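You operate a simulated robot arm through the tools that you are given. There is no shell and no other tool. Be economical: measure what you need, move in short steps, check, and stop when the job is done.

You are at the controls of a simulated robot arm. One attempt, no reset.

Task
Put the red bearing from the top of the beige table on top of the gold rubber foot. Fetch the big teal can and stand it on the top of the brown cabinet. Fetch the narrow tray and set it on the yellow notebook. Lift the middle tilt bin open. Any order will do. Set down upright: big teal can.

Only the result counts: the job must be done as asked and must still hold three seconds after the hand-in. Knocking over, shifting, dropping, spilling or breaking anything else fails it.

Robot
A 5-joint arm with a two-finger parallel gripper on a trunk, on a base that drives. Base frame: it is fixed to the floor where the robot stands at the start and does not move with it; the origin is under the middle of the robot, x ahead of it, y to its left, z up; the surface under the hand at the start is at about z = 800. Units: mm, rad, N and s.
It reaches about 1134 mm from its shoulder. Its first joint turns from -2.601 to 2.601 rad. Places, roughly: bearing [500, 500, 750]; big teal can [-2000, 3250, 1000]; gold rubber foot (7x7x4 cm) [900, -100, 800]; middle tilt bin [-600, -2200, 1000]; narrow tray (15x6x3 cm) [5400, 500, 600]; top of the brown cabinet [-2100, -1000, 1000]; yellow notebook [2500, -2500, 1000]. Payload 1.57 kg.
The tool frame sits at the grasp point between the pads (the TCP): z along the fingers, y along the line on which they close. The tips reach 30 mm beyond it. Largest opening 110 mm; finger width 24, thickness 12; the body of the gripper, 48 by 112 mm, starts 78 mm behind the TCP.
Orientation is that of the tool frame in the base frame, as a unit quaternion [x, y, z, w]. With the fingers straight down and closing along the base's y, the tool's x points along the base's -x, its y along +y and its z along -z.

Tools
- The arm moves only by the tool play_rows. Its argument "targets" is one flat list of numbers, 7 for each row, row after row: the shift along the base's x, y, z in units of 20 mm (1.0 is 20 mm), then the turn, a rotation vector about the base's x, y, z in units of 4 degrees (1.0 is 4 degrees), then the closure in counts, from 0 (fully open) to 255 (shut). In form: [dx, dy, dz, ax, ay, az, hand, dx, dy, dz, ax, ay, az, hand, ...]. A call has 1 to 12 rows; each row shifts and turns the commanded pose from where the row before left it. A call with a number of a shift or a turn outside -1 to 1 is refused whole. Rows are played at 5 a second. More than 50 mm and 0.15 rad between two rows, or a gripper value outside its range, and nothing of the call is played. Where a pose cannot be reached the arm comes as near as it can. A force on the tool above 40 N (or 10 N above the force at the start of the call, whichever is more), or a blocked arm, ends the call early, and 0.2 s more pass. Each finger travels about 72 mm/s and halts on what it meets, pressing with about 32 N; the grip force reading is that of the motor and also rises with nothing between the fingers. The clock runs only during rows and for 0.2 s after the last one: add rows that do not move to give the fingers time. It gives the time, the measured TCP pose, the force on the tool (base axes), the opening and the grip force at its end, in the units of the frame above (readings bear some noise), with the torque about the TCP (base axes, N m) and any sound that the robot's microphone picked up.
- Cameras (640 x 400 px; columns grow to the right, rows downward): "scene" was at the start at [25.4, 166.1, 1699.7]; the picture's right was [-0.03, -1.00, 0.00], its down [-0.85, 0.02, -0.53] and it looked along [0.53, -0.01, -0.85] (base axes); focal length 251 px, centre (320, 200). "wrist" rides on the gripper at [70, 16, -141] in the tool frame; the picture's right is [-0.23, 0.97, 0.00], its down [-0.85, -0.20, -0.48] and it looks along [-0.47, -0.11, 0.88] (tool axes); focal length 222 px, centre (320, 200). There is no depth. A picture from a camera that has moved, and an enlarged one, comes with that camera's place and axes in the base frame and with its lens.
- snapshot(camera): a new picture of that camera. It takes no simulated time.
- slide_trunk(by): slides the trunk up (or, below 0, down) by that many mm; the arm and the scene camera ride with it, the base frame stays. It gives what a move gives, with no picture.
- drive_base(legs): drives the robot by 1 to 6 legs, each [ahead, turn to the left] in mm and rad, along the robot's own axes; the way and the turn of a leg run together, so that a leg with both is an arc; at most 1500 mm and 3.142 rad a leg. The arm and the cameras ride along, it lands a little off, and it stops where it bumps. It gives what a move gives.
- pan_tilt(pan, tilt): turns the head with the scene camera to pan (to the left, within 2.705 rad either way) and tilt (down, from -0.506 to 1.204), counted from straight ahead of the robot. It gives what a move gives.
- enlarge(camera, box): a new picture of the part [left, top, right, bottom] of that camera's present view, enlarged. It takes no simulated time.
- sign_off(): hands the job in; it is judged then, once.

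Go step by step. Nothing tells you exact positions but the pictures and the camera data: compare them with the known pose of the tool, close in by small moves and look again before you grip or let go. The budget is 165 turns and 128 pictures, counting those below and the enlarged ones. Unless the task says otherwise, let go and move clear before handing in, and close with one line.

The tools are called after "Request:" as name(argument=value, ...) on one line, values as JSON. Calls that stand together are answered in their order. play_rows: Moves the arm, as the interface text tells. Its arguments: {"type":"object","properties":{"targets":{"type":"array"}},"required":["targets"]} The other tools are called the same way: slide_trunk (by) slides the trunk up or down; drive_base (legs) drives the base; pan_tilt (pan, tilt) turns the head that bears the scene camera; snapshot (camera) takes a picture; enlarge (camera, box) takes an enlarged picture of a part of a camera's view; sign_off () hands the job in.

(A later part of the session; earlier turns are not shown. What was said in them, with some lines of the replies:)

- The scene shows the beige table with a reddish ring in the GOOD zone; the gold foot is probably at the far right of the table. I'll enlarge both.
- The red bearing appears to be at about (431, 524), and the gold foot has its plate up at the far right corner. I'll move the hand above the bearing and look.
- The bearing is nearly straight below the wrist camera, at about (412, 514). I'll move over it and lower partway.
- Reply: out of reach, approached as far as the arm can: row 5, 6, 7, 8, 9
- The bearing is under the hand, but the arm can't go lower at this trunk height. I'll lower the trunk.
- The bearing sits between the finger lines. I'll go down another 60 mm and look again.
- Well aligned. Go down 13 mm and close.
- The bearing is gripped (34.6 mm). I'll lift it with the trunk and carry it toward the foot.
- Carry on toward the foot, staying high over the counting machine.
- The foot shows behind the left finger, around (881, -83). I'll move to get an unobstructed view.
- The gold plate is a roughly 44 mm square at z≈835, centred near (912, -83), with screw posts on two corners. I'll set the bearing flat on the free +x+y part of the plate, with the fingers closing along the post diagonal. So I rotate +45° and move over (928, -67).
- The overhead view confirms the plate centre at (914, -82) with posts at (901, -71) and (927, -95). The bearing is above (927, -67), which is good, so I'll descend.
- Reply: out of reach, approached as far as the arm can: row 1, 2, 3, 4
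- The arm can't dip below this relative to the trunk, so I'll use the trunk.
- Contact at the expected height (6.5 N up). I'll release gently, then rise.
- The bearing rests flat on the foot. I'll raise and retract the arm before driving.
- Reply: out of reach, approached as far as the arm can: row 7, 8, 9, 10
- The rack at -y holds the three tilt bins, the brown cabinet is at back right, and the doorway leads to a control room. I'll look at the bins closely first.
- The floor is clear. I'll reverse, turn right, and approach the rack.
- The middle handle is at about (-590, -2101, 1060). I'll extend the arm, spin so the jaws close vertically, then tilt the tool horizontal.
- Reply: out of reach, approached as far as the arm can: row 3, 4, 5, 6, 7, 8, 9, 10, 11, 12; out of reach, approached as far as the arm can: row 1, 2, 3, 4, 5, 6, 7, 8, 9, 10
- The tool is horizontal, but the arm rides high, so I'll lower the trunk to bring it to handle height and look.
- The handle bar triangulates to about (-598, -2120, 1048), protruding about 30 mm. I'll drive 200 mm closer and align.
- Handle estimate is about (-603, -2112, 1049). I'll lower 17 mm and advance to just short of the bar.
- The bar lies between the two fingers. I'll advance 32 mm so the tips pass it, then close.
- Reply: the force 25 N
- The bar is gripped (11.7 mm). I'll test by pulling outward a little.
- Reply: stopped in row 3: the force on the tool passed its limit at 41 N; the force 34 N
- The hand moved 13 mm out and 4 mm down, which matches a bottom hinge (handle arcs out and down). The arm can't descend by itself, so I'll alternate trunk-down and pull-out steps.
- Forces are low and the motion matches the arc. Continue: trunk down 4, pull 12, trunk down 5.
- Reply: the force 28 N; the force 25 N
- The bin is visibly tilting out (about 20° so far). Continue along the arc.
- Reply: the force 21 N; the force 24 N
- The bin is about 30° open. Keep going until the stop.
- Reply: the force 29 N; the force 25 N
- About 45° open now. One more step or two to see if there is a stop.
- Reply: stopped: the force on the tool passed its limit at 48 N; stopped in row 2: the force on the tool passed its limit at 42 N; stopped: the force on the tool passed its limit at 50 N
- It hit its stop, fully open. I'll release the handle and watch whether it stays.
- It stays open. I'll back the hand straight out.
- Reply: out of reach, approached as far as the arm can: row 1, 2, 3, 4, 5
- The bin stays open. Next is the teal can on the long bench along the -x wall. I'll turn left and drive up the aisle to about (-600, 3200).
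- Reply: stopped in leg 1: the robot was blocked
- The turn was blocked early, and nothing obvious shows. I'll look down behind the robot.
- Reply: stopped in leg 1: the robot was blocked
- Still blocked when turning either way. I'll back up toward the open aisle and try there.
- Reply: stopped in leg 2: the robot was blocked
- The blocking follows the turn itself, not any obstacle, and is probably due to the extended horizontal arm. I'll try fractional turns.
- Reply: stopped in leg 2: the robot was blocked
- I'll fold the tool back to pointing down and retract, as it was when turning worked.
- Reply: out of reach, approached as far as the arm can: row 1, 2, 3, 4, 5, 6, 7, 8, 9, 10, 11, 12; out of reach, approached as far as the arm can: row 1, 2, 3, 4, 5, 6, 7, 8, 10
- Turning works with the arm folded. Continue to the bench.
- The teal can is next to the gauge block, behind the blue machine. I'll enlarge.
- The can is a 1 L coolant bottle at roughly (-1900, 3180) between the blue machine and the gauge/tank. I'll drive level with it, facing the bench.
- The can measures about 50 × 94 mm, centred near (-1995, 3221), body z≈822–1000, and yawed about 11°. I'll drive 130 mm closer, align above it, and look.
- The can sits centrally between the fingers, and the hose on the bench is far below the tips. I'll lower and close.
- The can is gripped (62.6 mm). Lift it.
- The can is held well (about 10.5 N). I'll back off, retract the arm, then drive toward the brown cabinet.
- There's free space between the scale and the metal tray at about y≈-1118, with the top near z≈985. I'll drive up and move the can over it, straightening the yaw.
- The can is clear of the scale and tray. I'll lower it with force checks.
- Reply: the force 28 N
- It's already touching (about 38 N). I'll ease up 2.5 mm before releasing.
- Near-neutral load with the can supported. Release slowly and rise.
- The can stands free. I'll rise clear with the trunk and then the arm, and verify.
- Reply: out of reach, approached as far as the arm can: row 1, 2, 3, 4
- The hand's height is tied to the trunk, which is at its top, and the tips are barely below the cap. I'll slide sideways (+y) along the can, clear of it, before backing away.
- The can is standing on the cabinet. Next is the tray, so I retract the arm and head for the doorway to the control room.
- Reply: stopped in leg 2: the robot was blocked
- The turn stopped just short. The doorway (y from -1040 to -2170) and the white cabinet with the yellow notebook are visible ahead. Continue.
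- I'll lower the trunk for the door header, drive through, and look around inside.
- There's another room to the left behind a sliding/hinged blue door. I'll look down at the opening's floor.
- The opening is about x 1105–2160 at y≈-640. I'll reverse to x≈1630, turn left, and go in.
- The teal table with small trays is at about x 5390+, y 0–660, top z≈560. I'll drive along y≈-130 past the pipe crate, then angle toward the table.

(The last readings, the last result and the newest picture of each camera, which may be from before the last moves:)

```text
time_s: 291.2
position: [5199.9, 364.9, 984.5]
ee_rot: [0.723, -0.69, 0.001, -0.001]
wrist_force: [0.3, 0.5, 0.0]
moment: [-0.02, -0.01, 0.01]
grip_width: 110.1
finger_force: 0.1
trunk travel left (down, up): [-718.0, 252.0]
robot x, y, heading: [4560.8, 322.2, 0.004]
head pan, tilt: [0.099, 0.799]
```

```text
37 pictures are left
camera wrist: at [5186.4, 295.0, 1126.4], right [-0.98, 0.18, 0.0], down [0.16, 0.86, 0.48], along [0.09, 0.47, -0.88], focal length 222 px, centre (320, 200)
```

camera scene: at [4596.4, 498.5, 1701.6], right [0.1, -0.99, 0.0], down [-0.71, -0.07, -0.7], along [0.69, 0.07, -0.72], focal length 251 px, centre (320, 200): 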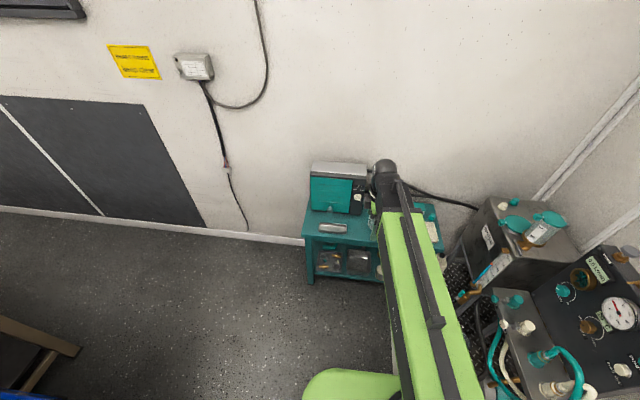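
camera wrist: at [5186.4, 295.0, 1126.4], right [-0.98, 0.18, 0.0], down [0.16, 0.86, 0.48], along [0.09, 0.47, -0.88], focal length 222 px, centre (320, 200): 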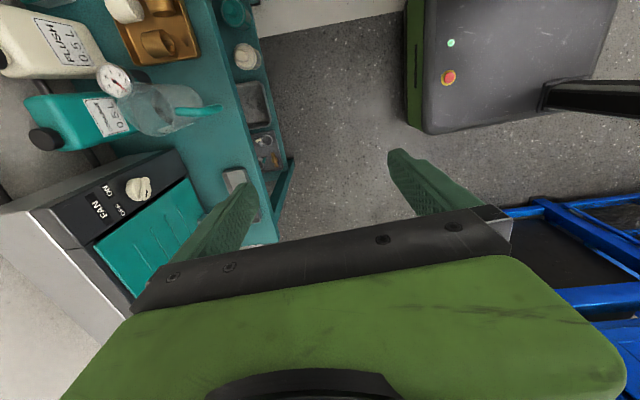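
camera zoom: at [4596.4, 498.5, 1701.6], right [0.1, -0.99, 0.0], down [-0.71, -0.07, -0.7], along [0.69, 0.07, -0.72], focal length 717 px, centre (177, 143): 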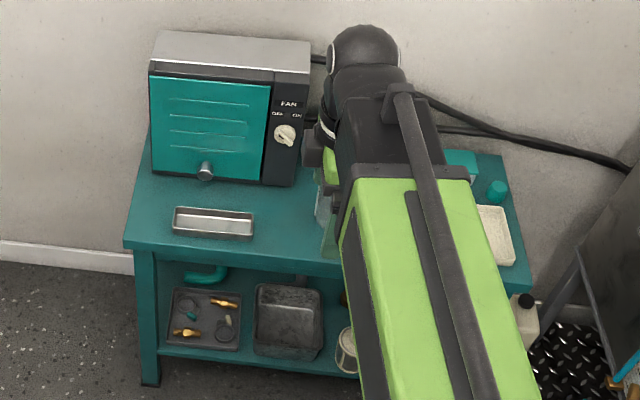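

The narrow metal tray is at about (5467, 515), long side along y, in front of the oven. I'll move above it with the jaws closing along x.

Request:
drive_base(legs=[[60, 0]])

Request:
play_rows(targets=[0.86, 0.625, 0, 0, 0, -0.0575, 45, 0.86, 0.625, 0, 0, 0, -0.0575, 45, 0.86, 0.625, 0, 0, 0, -0.0575, 45, 0.86, 0.625, 0, 0, 0, -0.0575, 45, 0.86, 0.625, 0, 0, 0, -0.0575, 45, 0.86, 0.625, 0, 0, 0, -0.0575, 45, 0.86, 0.625, 0, 0, 0, -0.0575, 45, 0.86, 0.625, 0, 0, 0, -0.0575, 45, 0.86, 0.625, 0, 0, 0, -0.0575, 45, 0.86, 0.625, 0, 0, 0, -0.0575, 45, 0.86, 0.625, 0, 0, 0, -0.0575, 45, 0.86, 0.625, 0, 0, 0, -0.0575, 45])

Request:
slide_trunk(by=-180)

Request:
snapshot(camera="wrist")

```text
time_s: 292.1
position: [5260.8, 366.3, 984.1]
ee_rot: [0.723, -0.691, 0.001, 0.0]
wrist_force: [0.3, 0.5, -0.7]
moment: [0.0, 0.04, 0.0]
grip_width: 109.8
finger_force: 0.1
trunk travel left (down, up): [-718.0, 252.0]
robot x, y, heading: [4622.6, 319.2, 0.007]
head pan, tilt: [0.099, 0.799]
```

```text
time_s: 294.7
position: [5467.5, 515.0, 985.9]
ee_rot: [-0.706, 0.708, -0.001, 0.002]
wrist_force: [0.1, -0.2, -0.6]
moment: [0.0, 0.01, -0.01]
grip_width: 90.9
finger_force: 0.0
trunk travel left (down, up): [-718.0, 252.0]
robot x, y, heading: [4620.0, 318.0, 0.005]
head pan, tilt: [0.099, 0.799]
```

```text
time_s: 296.7
position: [5467.1, 515.0, 806.6]
ee_rot: [-0.707, 0.707, 0.0, 0.001]
wrist_force: [-0.8, -0.8, -0.5]
moment: [0.0, -0.01, -0.01]
grip_width: 89.7
finger_force: 0.0
trunk travel left (down, up): [-538.0, 432.0]
robot x, y, heading: [4617.1, 320.6, 0.004]
head pan, tilt: [0.099, 0.799]
```

```text
36 pictures are left
camera wrist: at [5450.3, 446.3, 946.4], right [-0.97, 0.23, 0.0], down [0.2, 0.86, 0.48], along [0.11, 0.47, -0.88], focal length 222 px, centre (320, 200)
```

wrist: 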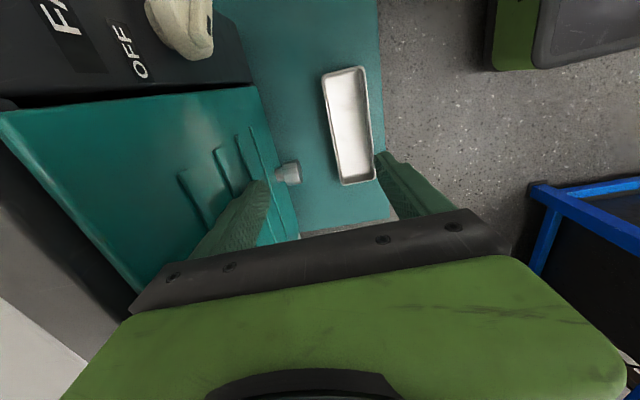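

Triangulation now puts the tray at (5424, 517), rim z≈637. I'll correct x and yaw, and descend partway.

Request:
play_rows(targets=[-0.72, 0, 0, 0, 0, -0.2, 45, -0.72, 0.05, 0, 0, 0, -0.2, 45, -0.71, 0.05, 0, 0, 0, -0.2, 45])

Request:
slide_trunk(by=-115)

Request:
snapshot(camera="wrist")

```text
time_s: 297.5
position: [5424.4, 517.9, 805.6]
ee_rot: [-0.691, 0.723, -0.002, 0.001]
wrist_force: [0.3, -0.2, -0.5]
moment: [0.02, -0.03, 0.0]
grip_width: 90.5
finger_force: 0.1
trunk travel left (down, up): [-538.0, 432.0]
robot x, y, heading: [4622.5, 317.1, 0.005]
head pan, tilt: [0.099, 0.799]
```

```text
time_s: 299.0
position: [5424.8, 518.4, 689.7]
ee_rot: [-0.692, 0.722, -0.001, 0.001]
wrist_force: [-0.2, 0.3, -0.1]
moment: [0.01, 0.02, 0.0]
grip_width: 90.8
finger_force: 0.0
trunk travel left (down, up): [-423.0, 547.0]
robot x, y, heading: [4618.0, 323.3, 0.001]
head pan, tilt: [0.099, 0.799]
```

```text
35 pictures are left
camera wrist: at [5404.3, 449.0, 831.4], right [-0.96, 0.27, 0.0], down [0.23, 0.85, 0.48], along [0.13, 0.46, -0.88], focal length 222 px, centre (320, 200)
```

wrist: 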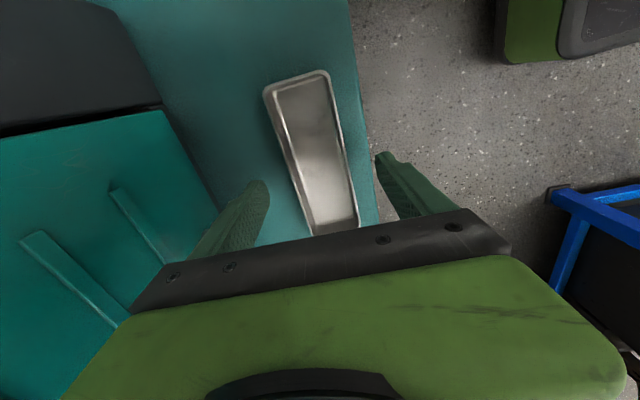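

Aligned between the fingers. Lower to the table level with care.

Request:
slide_trunk(by=-38)

Request:
enlarge(camera="wrist", box=[170, 60, 470, 250])

Request:
enlarge(camera="scene", box=[260, 130, 440, 270])

```text
time_s: 299.8
position: [5424.6, 517.8, 652.2]
ee_rot: [-0.692, 0.722, -0.001, 0.001]
wrist_force: [-0.6, 0.3, -0.6]
moment: [0.01, -0.04, 0.03]
grip_width: 90.7
finger_force: 0.0
trunk travel left (down, up): [-385.0, 585.0]
robot x, y, heading: [4617.4, 321.5, 0.011]
head pan, tilt: [0.099, 0.799]
```

```text
2.11 times, centred on (320, 155) of wrist
camera zoom: at [5404.3, 449.0, 793.4], right [-0.96, 0.27, 0.0], down [0.23, 0.85, 0.48], along [0.13, 0.46, -0.88], focal length 468 px, centre (320, 295)
```

zoom: 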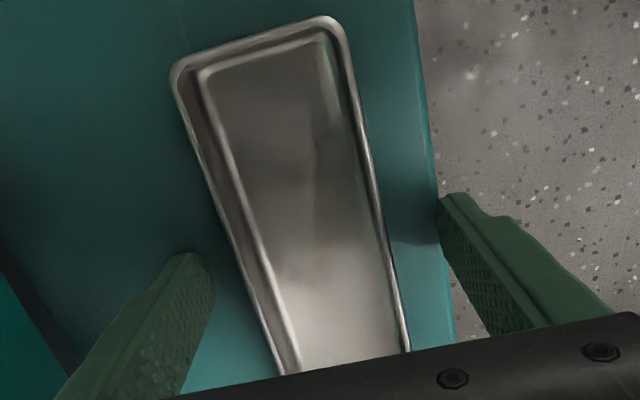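

```text
2.86 times, centred on (350, 200) of scene
camera zoom: at [4656.6, 498.8, 1368.5], right [0.1, -0.99, 0.0], down [-0.71, -0.08, -0.7], along [0.69, 0.07, -0.72], focal length 717 px, centre (234, 200)
```

zoom: 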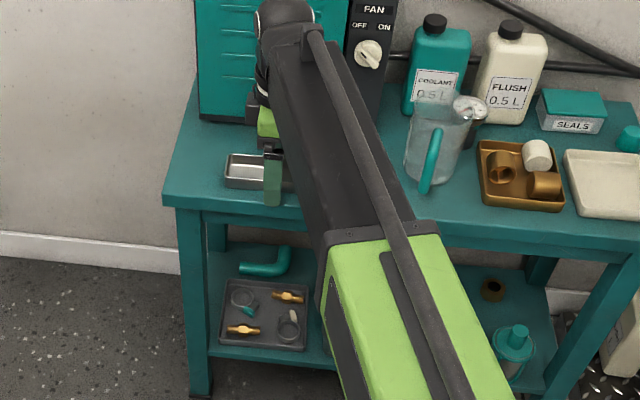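

Request:
slide_trunk(by=-5)

Request:
play_rows(targets=[0, 0, 0, 0, 0, 0, 70, 0, 0, 0, 0, 0, 0, 90, 0, 0, 0, 0, 0, 0, 105, 0, 0, 0, 0, 0, 0, 120, 0, 0, 0, 0, 0, 0, 140, 0, 0, 0, 0, 0, 0, 180, 0, 0, 0, 0, 0, 0, 180])

Request:
enlarge(camera="wrist", box=[170, 60, 470, 250])

```text
time_s: 300.4
position: [5423.0, 518.2, 650.2]
ee_rot: [-0.691, 0.723, -0.002, 0.002]
wrist_force: [3.4, 4.0, 39.3]
moment: [0.11, 1.63, -0.13]
grip_width: 87.8
finger_force: 0.1
trunk travel left (down, up): [-380.0, 590.0]
robot x, y, heading: [4623.0, 317.9, 0.003]
head pan, tilt: [0.099, 0.799]
```

```text
time_s: 301.9
position: [5424.8, 516.5, 649.9]
ee_rot: [-0.692, 0.722, -0.005, 0.003]
wrist_force: [5.5, -3.2, 45.1]
moment: [0.07, 1.35, 0.07]
grip_width: 54.0
finger_force: 32.0
trunk travel left (down, up): [-380.0, 590.0]
robot x, y, heading: [4618.8, 318.9, 0.009]
head pan, tilt: [0.099, 0.799]
```

```text
2.11 times, centred on (320, 155) of wrist
camera zoom: at [5403.4, 447.4, 791.3], right [-0.96, 0.27, -0.01], down [0.23, 0.85, 0.48], along [0.14, 0.46, -0.88], focal length 468 px, centre (320, 295)
```

zoom: 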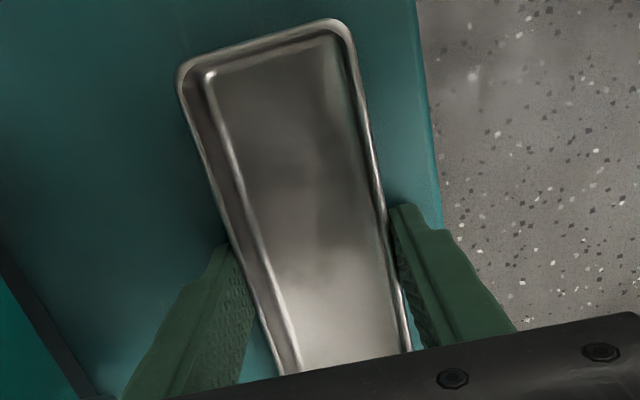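

Gripped (54 mm) with the tips at table level. Lift.

Request:
slide_trunk(by=30)

Request:
slide_trunk(by=330)

Request:
snapshot(camera="wrist")

```text
time_s: 302.7
position: [5423.8, 518.6, 677.6]
ee_rot: [-0.692, 0.722, -0.001, 0.001]
wrist_force: [-0.3, 0.3, -1.6]
moment: [0.0, 0.02, 0.0]
grip_width: 53.7
finger_force: 31.7
trunk travel left (down, up): [-410.0, 560.0]
robot x, y, heading: [4621.9, 320.5, 0.001]
head pan, tilt: [0.099, 0.799]
```

```text
time_s: 305.9
position: [5424.6, 518.2, 1007.8]
ee_rot: [-0.692, 0.722, -0.001, 0.001]
wrist_force: [-0.3, 0.4, -1.9]
moment: [0.01, -0.03, -0.02]
grip_width: 53.8
finger_force: 32.2
trunk travel left (down, up): [-740.0, 230.0]
robot x, y, heading: [4623.2, 321.2, 0.005]
head pan, tilt: [0.099, 0.799]
```

```text
31 pictures are left
camera wrist: at [5404.5, 449.0, 1148.2], right [-0.96, 0.27, 0.0], down [0.23, 0.85, 0.48], along [0.13, 0.46, -0.88], focal length 222 px, centre (320, 200)
```

wrist: 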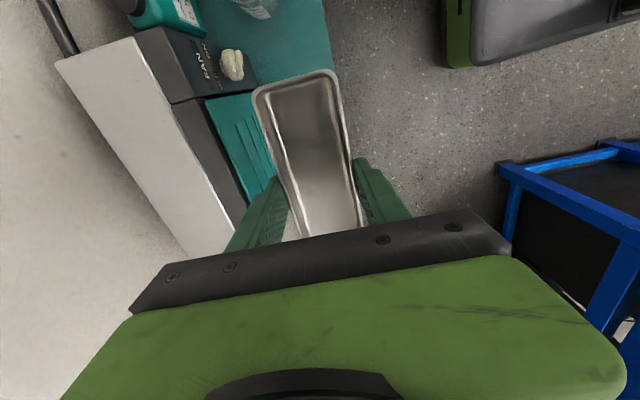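

The tray is held. I'll retract the arm and retrace the path backward to the control room.

Request:
play_rows(targets=[-1, -0.8, 0, 0, 0, 0, 180, -1, -0.8, 0, 0, 0, 0, 180, -1, -0.8, 0, 0, 0, 0, 180, -1, -0.8, 0, 0, 0, 0, 180, -1, -0.8, 0, 0, 0, 0, 180, -1, -0.8, 0, 0, 0, 0, 180, -1, -0.8, 0, 0, 0, 0, 180, -1, -0.8, 0, 0, 0, 0, 180, -1, -0.8, 0, 0, 0, 0, 180])

Request:
drive_base(legs=[[0, 0.3], [-1500, 0], [-40, 0], [0, -0.305]])

```text
time_s: 307.9
position: [5242.8, 373.5, 1006.6]
ee_rot: [-0.692, 0.722, -0.002, 0.001]
wrist_force: [-0.3, 0.1, -1.2]
moment: [0.05, 0.01, 0.03]
grip_width: 53.6
finger_force: 32.3
trunk travel left (down, up): [-740.0, 230.0]
robot x, y, heading: [4618.8, 323.5, -0.003]
head pan, tilt: [0.099, 0.799]
```

```text
time_s: 317.8
position: [3773.2, -90.4, 1006.9]
ee_rot: [-0.691, 0.722, -0.003, 0.001]
wrist_force: [0.0, 0.8, -0.4]
moment: [-0.07, -0.02, 0.03]
grip_width: 53.7
finger_force: 32.3
trunk travel left (down, up): [-740.0, 230.0]
robot x, y, heading: [3149.5, -154.2, 0.012]
head pan, tilt: [0.099, 0.799]
```

Request:
drive_base(legs=[[-1500, 0], [0, 1.555]])

Request:
drive_base(legs=[[-1430, 0]])

```text
time_s: 329.0
position: [1607.8, 455.2, 1007.8]
ee_rot: [0.999, -0.034, 0.0, -0.001]
wrist_force: [0.5, -0.6, -2.1]
moment: [0.04, 0.02, -0.03]
grip_width: 53.6
finger_force: 32.1
trunk travel left (down, up): [-740.0, 230.0]
robot x, y, heading: [1617.8, -170.1, 1.552]
head pan, tilt: [0.099, 0.799]
```

```text
time_s: 336.1
position: [1573.3, -961.5, 1006.2]
ee_rot: [0.999, -0.037, -0.001, -0.002]
wrist_force: [-0.5, -0.2, -1.4]
moment: [0.02, 0.02, -0.01]
grip_width: 53.8
finger_force: 32.6
trunk travel left (down, up): [-740.0, 230.0]
robot x, y, heading: [1580.2, -1588.1, 1.54]
head pan, tilt: [0.099, 0.799]
```

Request:
drive_base(legs=[[0, -1.54], [800, 0]])

Request:
slide_trunk(by=225)

Request:
pan_tilt(pan=-1.35, tilt=0.8)

Request:
snapshot(camera="scene")

```text
time_s: 344.1
position: [3001.8, -1545.6, 1006.4]
ee_rot: [-0.696, 0.718, -0.001, 0.002]
wrist_force: [0.3, 0.0, -2.0]
moment: [-0.03, 0.04, 0.02]
grip_width: 53.9
finger_force: 32.0
trunk travel left (down, up): [-740.0, 230.0]
robot x, y, heading: [2377.8, -1579.0, 0.013]
head pan, tilt: [0.099, 0.799]
```

```text
time_s: 346.4
position: [2999.9, -1545.3, 1232.0]
ee_rot: [-0.695, 0.719, -0.002, 0.001]
wrist_force: [0.1, 0.5, -0.8]
moment: [-0.01, 0.0, 0.0]
grip_width: 53.4
finger_force: 32.2
trunk travel left (down, up): [-965.0, 5.0]
robot x, y, heading: [2373.6, -1576.9, 0.017]
head pan, tilt: [0.099, 0.799]
```

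```text
time_s: 348.0
position: [3000.9, -1546.9, 1231.1]
ee_rot: [-0.695, 0.719, -0.002, 0.002]
wrist_force: [-0.7, -0.2, -1.5]
moment: [0.0, 0.0, 0.01]
grip_width: 53.7
finger_force: 31.6
trunk travel left (down, up): [-965.0, 5.0]
robot x, y, heading: [2374.6, -1580.0, 0.017]
head pan, tilt: [-1.349, 0.799]
```

```text
30 pictures are left
camera scene: at [2349.5, -1485.2, 1948.5], right [-0.97, -0.24, 0.0], down [-0.17, 0.7, -0.7], along [0.17, -0.68, -0.72], focal length 251 px, centre (320, 200)
```

scene: 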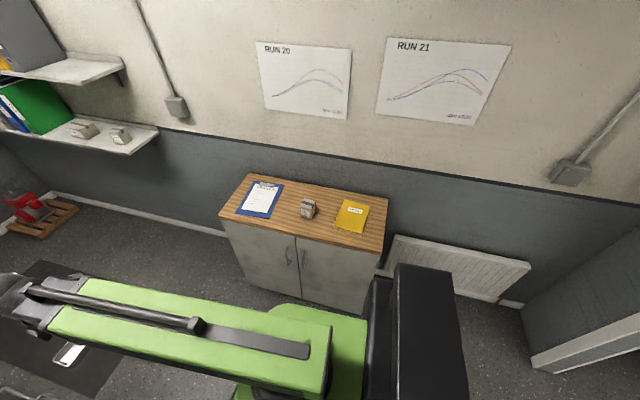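

The yellow notebook lies on the cabinet at about x≈2396. I'll turn right to face it.

Request:
drive_base(legs=[[0, -1.587]])

Request:
pan_tilt(pan=0.0, tilt=0.85)

Request:
snapshot(camera="scene")

Request:
snapshot(camera="wrist")

```text
time_s: 352.3
position: [2386.9, -2201.6, 1230.6]
ee_rot: [0.031, 1.0, -0.002, 0.0]
wrist_force: [0.1, -0.8, -1.6]
moment: [0.02, -0.03, -0.03]
grip_width: 53.8
finger_force: 32.3
trunk travel left (down, up): [-965.0, 5.0]
robot x, y, heading: [2335.4, -1578.0, -1.566]
head pan, tilt: [-1.349, 0.799]
```

```text
time_s: 353.8
position: [2388.8, -2200.7, 1232.7]
ee_rot: [0.03, 1.0, -0.002, -0.001]
wrist_force: [-0.3, -0.7, -2.0]
moment: [0.03, 0.04, -0.02]
grip_width: 53.5
finger_force: 32.1
trunk travel left (down, up): [-965.0, 5.0]
robot x, y, heading: [2338.1, -1573.7, -1.569]
head pan, tilt: [0.0, 0.85]
```

```text
29 pictures are left
camera scene: at [2509.5, -1607.8, 1944.5], right [-1.0, 0.0, 0.0], down [0.0, 0.75, -0.66], along [0.0, -0.66, -0.75], focal length 251 px, centre (320, 200)
```

scene: 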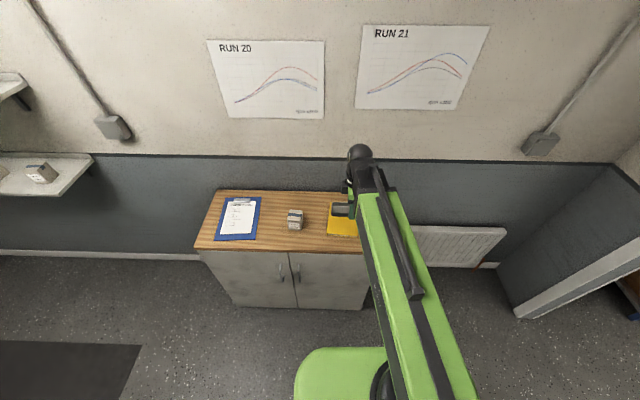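

```text
28 pictures are left
camera wrist: at [2319.8, -2179.5, 1373.4], right [0.29, 0.96, 0.0], down [0.84, -0.25, 0.48], along [0.46, -0.14, -0.88], focal length 222 px, centre (320, 200)
```

wrist: 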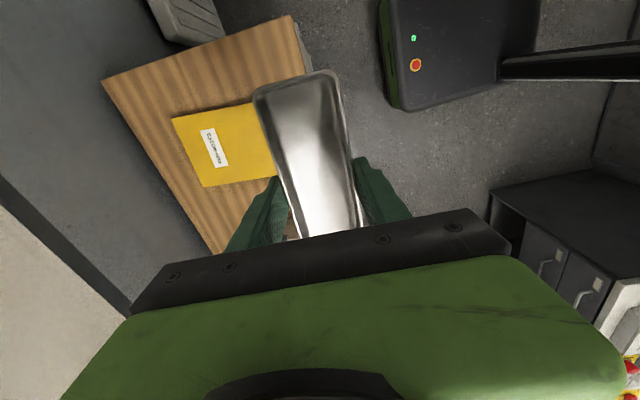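

The notebook centres at about (2389, -2392), long side roughly along y, top z≈905. I'll spin the tray ~93° to match its long axis and move above it.

Request:
play_rows(targets=[0, -0.4, 0, 0, 0, -0.967, 180, 0, -0.4, 0, 0, 0, -0.967, 180, 0, -0.4, 0, 0, 0, -0.967, 180, 0, -0.4, 0, 0, 0, -0.967, 180, 0, -0.4, 0, 0, 0, -0.967, 180, 0, -0.4, 0, 0, 0, -0.967, 180, 0, -0.4, 0, 0, 0, -0.967, 180, 0, -0.4, 0, 0, 0, -0.967, 180, 0, -0.4, 0, 0, 0, -0.967, 180, 0, -0.4, 0, 0, 0, -0.967, 180, 0, -0.4, 0, 0, 0, -0.967, 180, 0, -0.4, 0, 0, 0, -0.967, 180])

Request:
play_rows(targets=[0, -0.4, 0, 0, 0, -0.967, 180, 0, -0.4, 0, 0, 0, -0.967, 180, 0, -0.4, 0, 0, 0, -0.967, 180, 0, -0.4, 0, 0, 0, -0.967, 180, 0, -0.4, 0, 0, 0, -0.967, 180, 0, -0.4, 0, 0, 0, -0.967, 180, 0, -0.4, 0, 0, 0, -0.967, 180, 0, -0.4, 0, 0, 0, -0.967, 180, 0, -0.4, 0, 0, 0, -0.967, 180, 0, -0.4, 0, 0, 0, -0.967, 180, 0, -0.4, 0, 0, 0, -0.967, 180, 0, -0.4, 0, 0, 0, -0.967, 180])

Request:
slide_trunk(by=-150)

Request:
snapshot(camera="wrist")

Request:
enlarge(camera="scene", box=[260, 130, 440, 260])

```text
time_s: 356.4
position: [2388.3, -2297.6, 1231.1]
ee_rot: [0.424, 0.906, -0.002, -0.002]
wrist_force: [0.1, -0.3, -1.4]
moment: [0.0, -0.02, 0.0]
grip_width: 53.7
finger_force: 32.1
trunk travel left (down, up): [-965.0, 5.0]
robot x, y, heading: [2340.8, -1572.2, -1.575]
head pan, tilt: [0.0, 0.85]
```

```text
time_s: 359.0
position: [2388.1, -2392.3, 1231.9]
ee_rot: [0.747, 0.664, 0.0, -0.002]
wrist_force: [0.1, 0.7, -1.6]
moment: [0.0, -0.03, -0.03]
grip_width: 53.3
finger_force: 32.3
trunk travel left (down, up): [-965.0, 5.0]
robot x, y, heading: [2338.2, -1573.4, -1.569]
head pan, tilt: [0.0, 0.85]
```

```text
time_s: 360.7
position: [2389.1, -2393.4, 1082.0]
ee_rot: [0.746, 0.666, 0.0, -0.002]
wrist_force: [0.3, 0.0, -0.9]
moment: [-0.01, -0.01, 0.01]
grip_width: 53.5
finger_force: 31.5
trunk travel left (down, up): [-815.0, 155.0]
robot x, y, heading: [2338.1, -1576.0, -1.568]
head pan, tilt: [0.0, 0.85]
```

```text
27 pictures are left
camera wrist: at [2412.9, -2325.4, 1223.4], right [0.94, -0.34, 0.0], down [-0.29, -0.83, 0.48], along [-0.16, -0.45, -0.88], focal length 222 px, centre (320, 200)
```

wrist: 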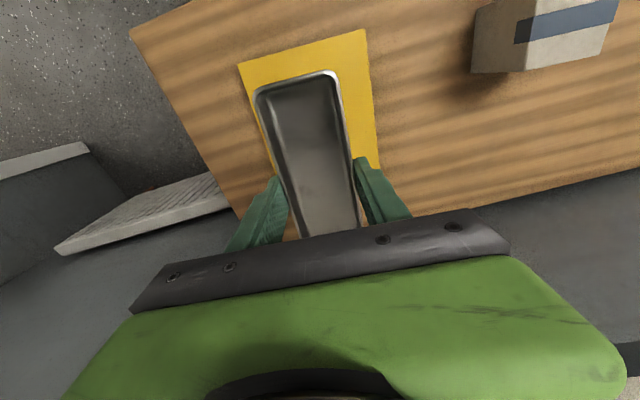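

```text
3.08 times, centred on (350, 195) of scene
camera zoom: at [2509.5, -1608.0, 1794.5], right [-1.0, 0.0, 0.0], down [0.0, 0.75, -0.66], along [0.0, -0.66, -0.75], focal length 772 px, centre (228, 215)
```

zoom: 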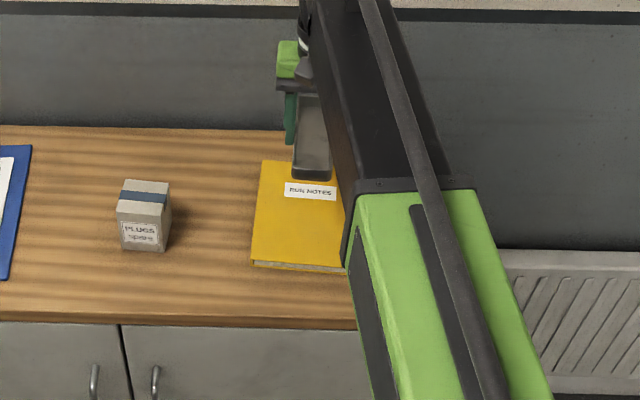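

The tray is centred above the notebook and aligned with it. I'll lower with force checks.

Request:
slide_trunk(by=-115)

Request:
enlarge(camera="scene", box=[280, 120, 400, 220])

```text
time_s: 362.2
position: [2388.7, -2391.7, 966.3]
ee_rot: [0.746, 0.666, 0.0, -0.002]
wrist_force: [0.7, -0.5, -1.1]
moment: [0.0, -0.04, 0.0]
grip_width: 54.0
finger_force: 32.1
trunk travel left (down, up): [-700.0, 270.0]
robot x, y, heading: [2334.8, -1573.4, -1.569]
head pan, tilt: [0.0, 0.85]
```

```text
4.00 times, centred on (340, 170) of scene
camera zoom: at [2509.5, -1607.9, 1679.5], right [-1.0, 0.0, 0.0], down [0.0, 0.75, -0.66], along [0.0, -0.66, -0.75], focal length 1004 px, centre (240, 320)
```

zoom: 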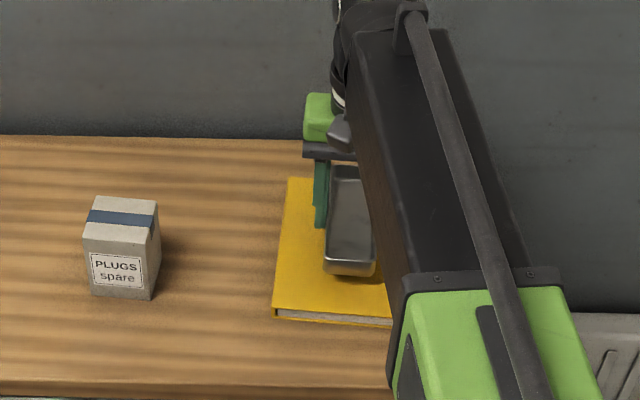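

Close above the notebook now. Small steps down.

Request:
slide_trunk(by=-12)

Request:
slide_trunk(by=-6)

Request:
slide_trunk(by=-4)

```text
time_s: 362.8
position: [2388.8, -2392.4, 955.0]
ee_rot: [0.746, 0.666, -0.001, -0.001]
wrist_force: [-0.2, -0.7, -2.0]
moment: [0.01, 0.01, -0.02]
grip_width: 53.7
finger_force: 31.6
trunk travel left (down, up): [-688.0, 282.0]
robot x, y, heading: [2341.2, -1573.1, -1.568]
head pan, tilt: [0.0, 0.85]
```

```text
time_s: 363.4
position: [2389.1, -2393.5, 948.8]
ee_rot: [0.746, 0.666, -0.002, -0.001]
wrist_force: [0.3, 0.2, -1.7]
moment: [0.0, -0.02, -0.03]
grip_width: 53.7
finger_force: 31.8
trunk travel left (down, up): [-682.0, 288.0]
robot x, y, heading: [2338.1, -1575.7, -1.57]
head pan, tilt: [0.0, 0.85]
```

```text
time_s: 363.8
position: [2388.4, -2391.6, 948.8]
ee_rot: [0.746, 0.665, -0.003, 0.001]
wrist_force: [-1.1, 2.2, 22.3]
moment: [-0.09, -0.42, -0.01]
grip_width: 53.5
finger_force: 31.7
trunk travel left (down, up): [-679.0, 291.0]
robot x, y, heading: [2337.7, -1577.3, -1.571]
head pan, tilt: [0.0, 0.85]
stopped: the force on the tool passed its limit at 45 N (the readings are from after the stop); the commanded pose is now the measured one
```

Contact. I'll ease up 2 mm and release.

Request:
slide_trunk(by=2)

Request:
play_rows(targets=[0, 0, 0, 0, 0, 0, 120, 0, 0, 0, 0, 0, 0, 110, 0, 0, 0, 0, 0, 0, 100, 0, 0, 0, 0, 0, 0, 95, 0, 0, 0, 0, 0, 0, 95])

Request:
slide_trunk(by=100)

Request:
snapshot(camera="wrist")

```text
time_s: 364.4
position: [2388.3, -2394.7, 947.5]
ee_rot: [0.747, 0.665, -0.002, 0.0]
wrist_force: [0.0, 1.3, 3.1]
moment: [-0.03, -0.04, 0.03]
grip_width: 53.3
finger_force: 31.3
trunk travel left (down, up): [-681.0, 289.0]
robot x, y, heading: [2336.5, -1577.5, -1.569]
head pan, tilt: [0.0, 0.85]
```

```text
time_s: 365.6
position: [2390.3, -2394.7, 947.7]
ee_rot: [0.747, 0.665, -0.001, 0.0]
wrist_force: [0.6, -0.1, 0.9]
moment: [0.01, -0.02, -0.02]
grip_width: 68.6
finger_force: 0.1
trunk travel left (down, up): [-681.0, 289.0]
robot x, y, heading: [2338.6, -1578.3, -1.57]
head pan, tilt: [0.0, 0.85]
```

```text
time_s: 366.9
position: [2390.0, -2394.4, 1048.1]
ee_rot: [0.746, 0.666, -0.001, 0.001]
wrist_force: [0.4, 1.1, 0.3]
moment: [-0.02, 0.02, 0.0]
grip_width: 69.2
finger_force: 0.0
trunk travel left (down, up): [-781.0, 189.0]
robot x, y, heading: [2337.9, -1578.2, -1.567]
head pan, tilt: [0.0, 0.85]
```

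```text
24 pictures are left
camera wrist: at [2413.1, -2326.5, 1188.9], right [0.94, -0.34, 0.0], down [-0.29, -0.83, 0.48], along [-0.16, -0.45, -0.88], focal length 222 px, centre (320, 200)
```

wrist: 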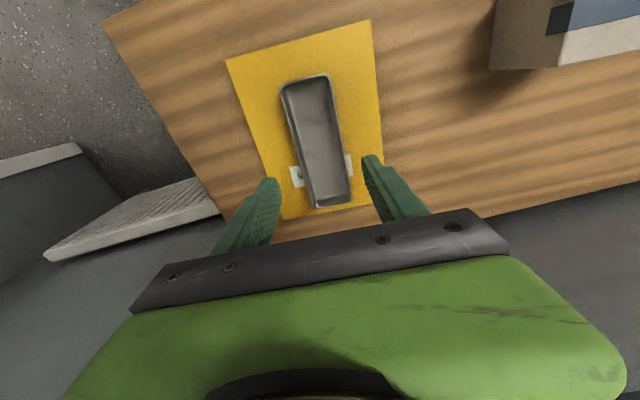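

The tray rests squarely on the notebook. I'll move the hand clear.

Request:
slide_trunk(by=150)

Request:
drive_base(legs=[[-250, 0]])

Request:
enlarge(camera="scene", box=[220, 120, 460, 270])

```text
time_s: 368.6
position: [2390.1, -2394.4, 1197.7]
ee_rot: [0.746, 0.666, -0.001, 0.001]
wrist_force: [-0.5, 0.0, 0.3]
moment: [0.01, 0.01, 0.01]
grip_width: 69.2
finger_force: 0.0
trunk travel left (down, up): [-931.0, 39.0]
robot x, y, heading: [2336.6, -1571.6, -1.57]
head pan, tilt: [0.0, 0.85]
```

```text
time_s: 370.5
position: [2389.2, -2141.6, 1199.4]
ee_rot: [0.746, 0.666, -0.002, 0.0]
wrist_force: [-0.2, -0.1, 0.1]
moment: [-0.04, 0.01, 0.01]
grip_width: 69.1
finger_force: 0.0
trunk travel left (down, up): [-931.0, 39.0]
robot x, y, heading: [2339.6, -1325.0, -1.573]
head pan, tilt: [0.0, 0.85]
```

```text
2.67 times, centred on (340, 195) of scene
camera zoom: at [2509.5, -1354.1, 1910.4], right [-1.0, 0.0, 0.0], down [0.0, 0.75, -0.66], along [0.0, -0.66, -0.75], focal length 669 px, centre (267, 213)
```

zoom: 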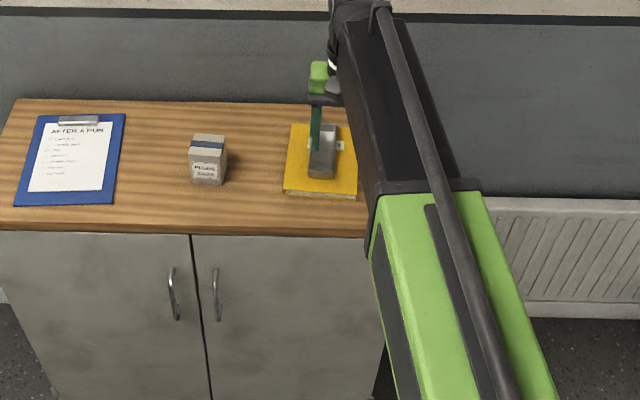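

The tray sits on the notebook, the can stands on the cabinet, the bearing is on the foot, and the bin stayed open after I let go. The hand is clear, so I'm handing in.

Request:
sign_off()

```text
The job is handed in.
```

All four jobs are done and handed in. The red bearing lies flat on the gold foot, beside its two screw heads. The big teal can stands upright on the brown cabinet, the narrow tray sits on the yellow notebook, and the middle tilt bin is open to its stop. I did not go back to re-check the bin, can or bearing just before handing in, but each was in place when I last saw it.
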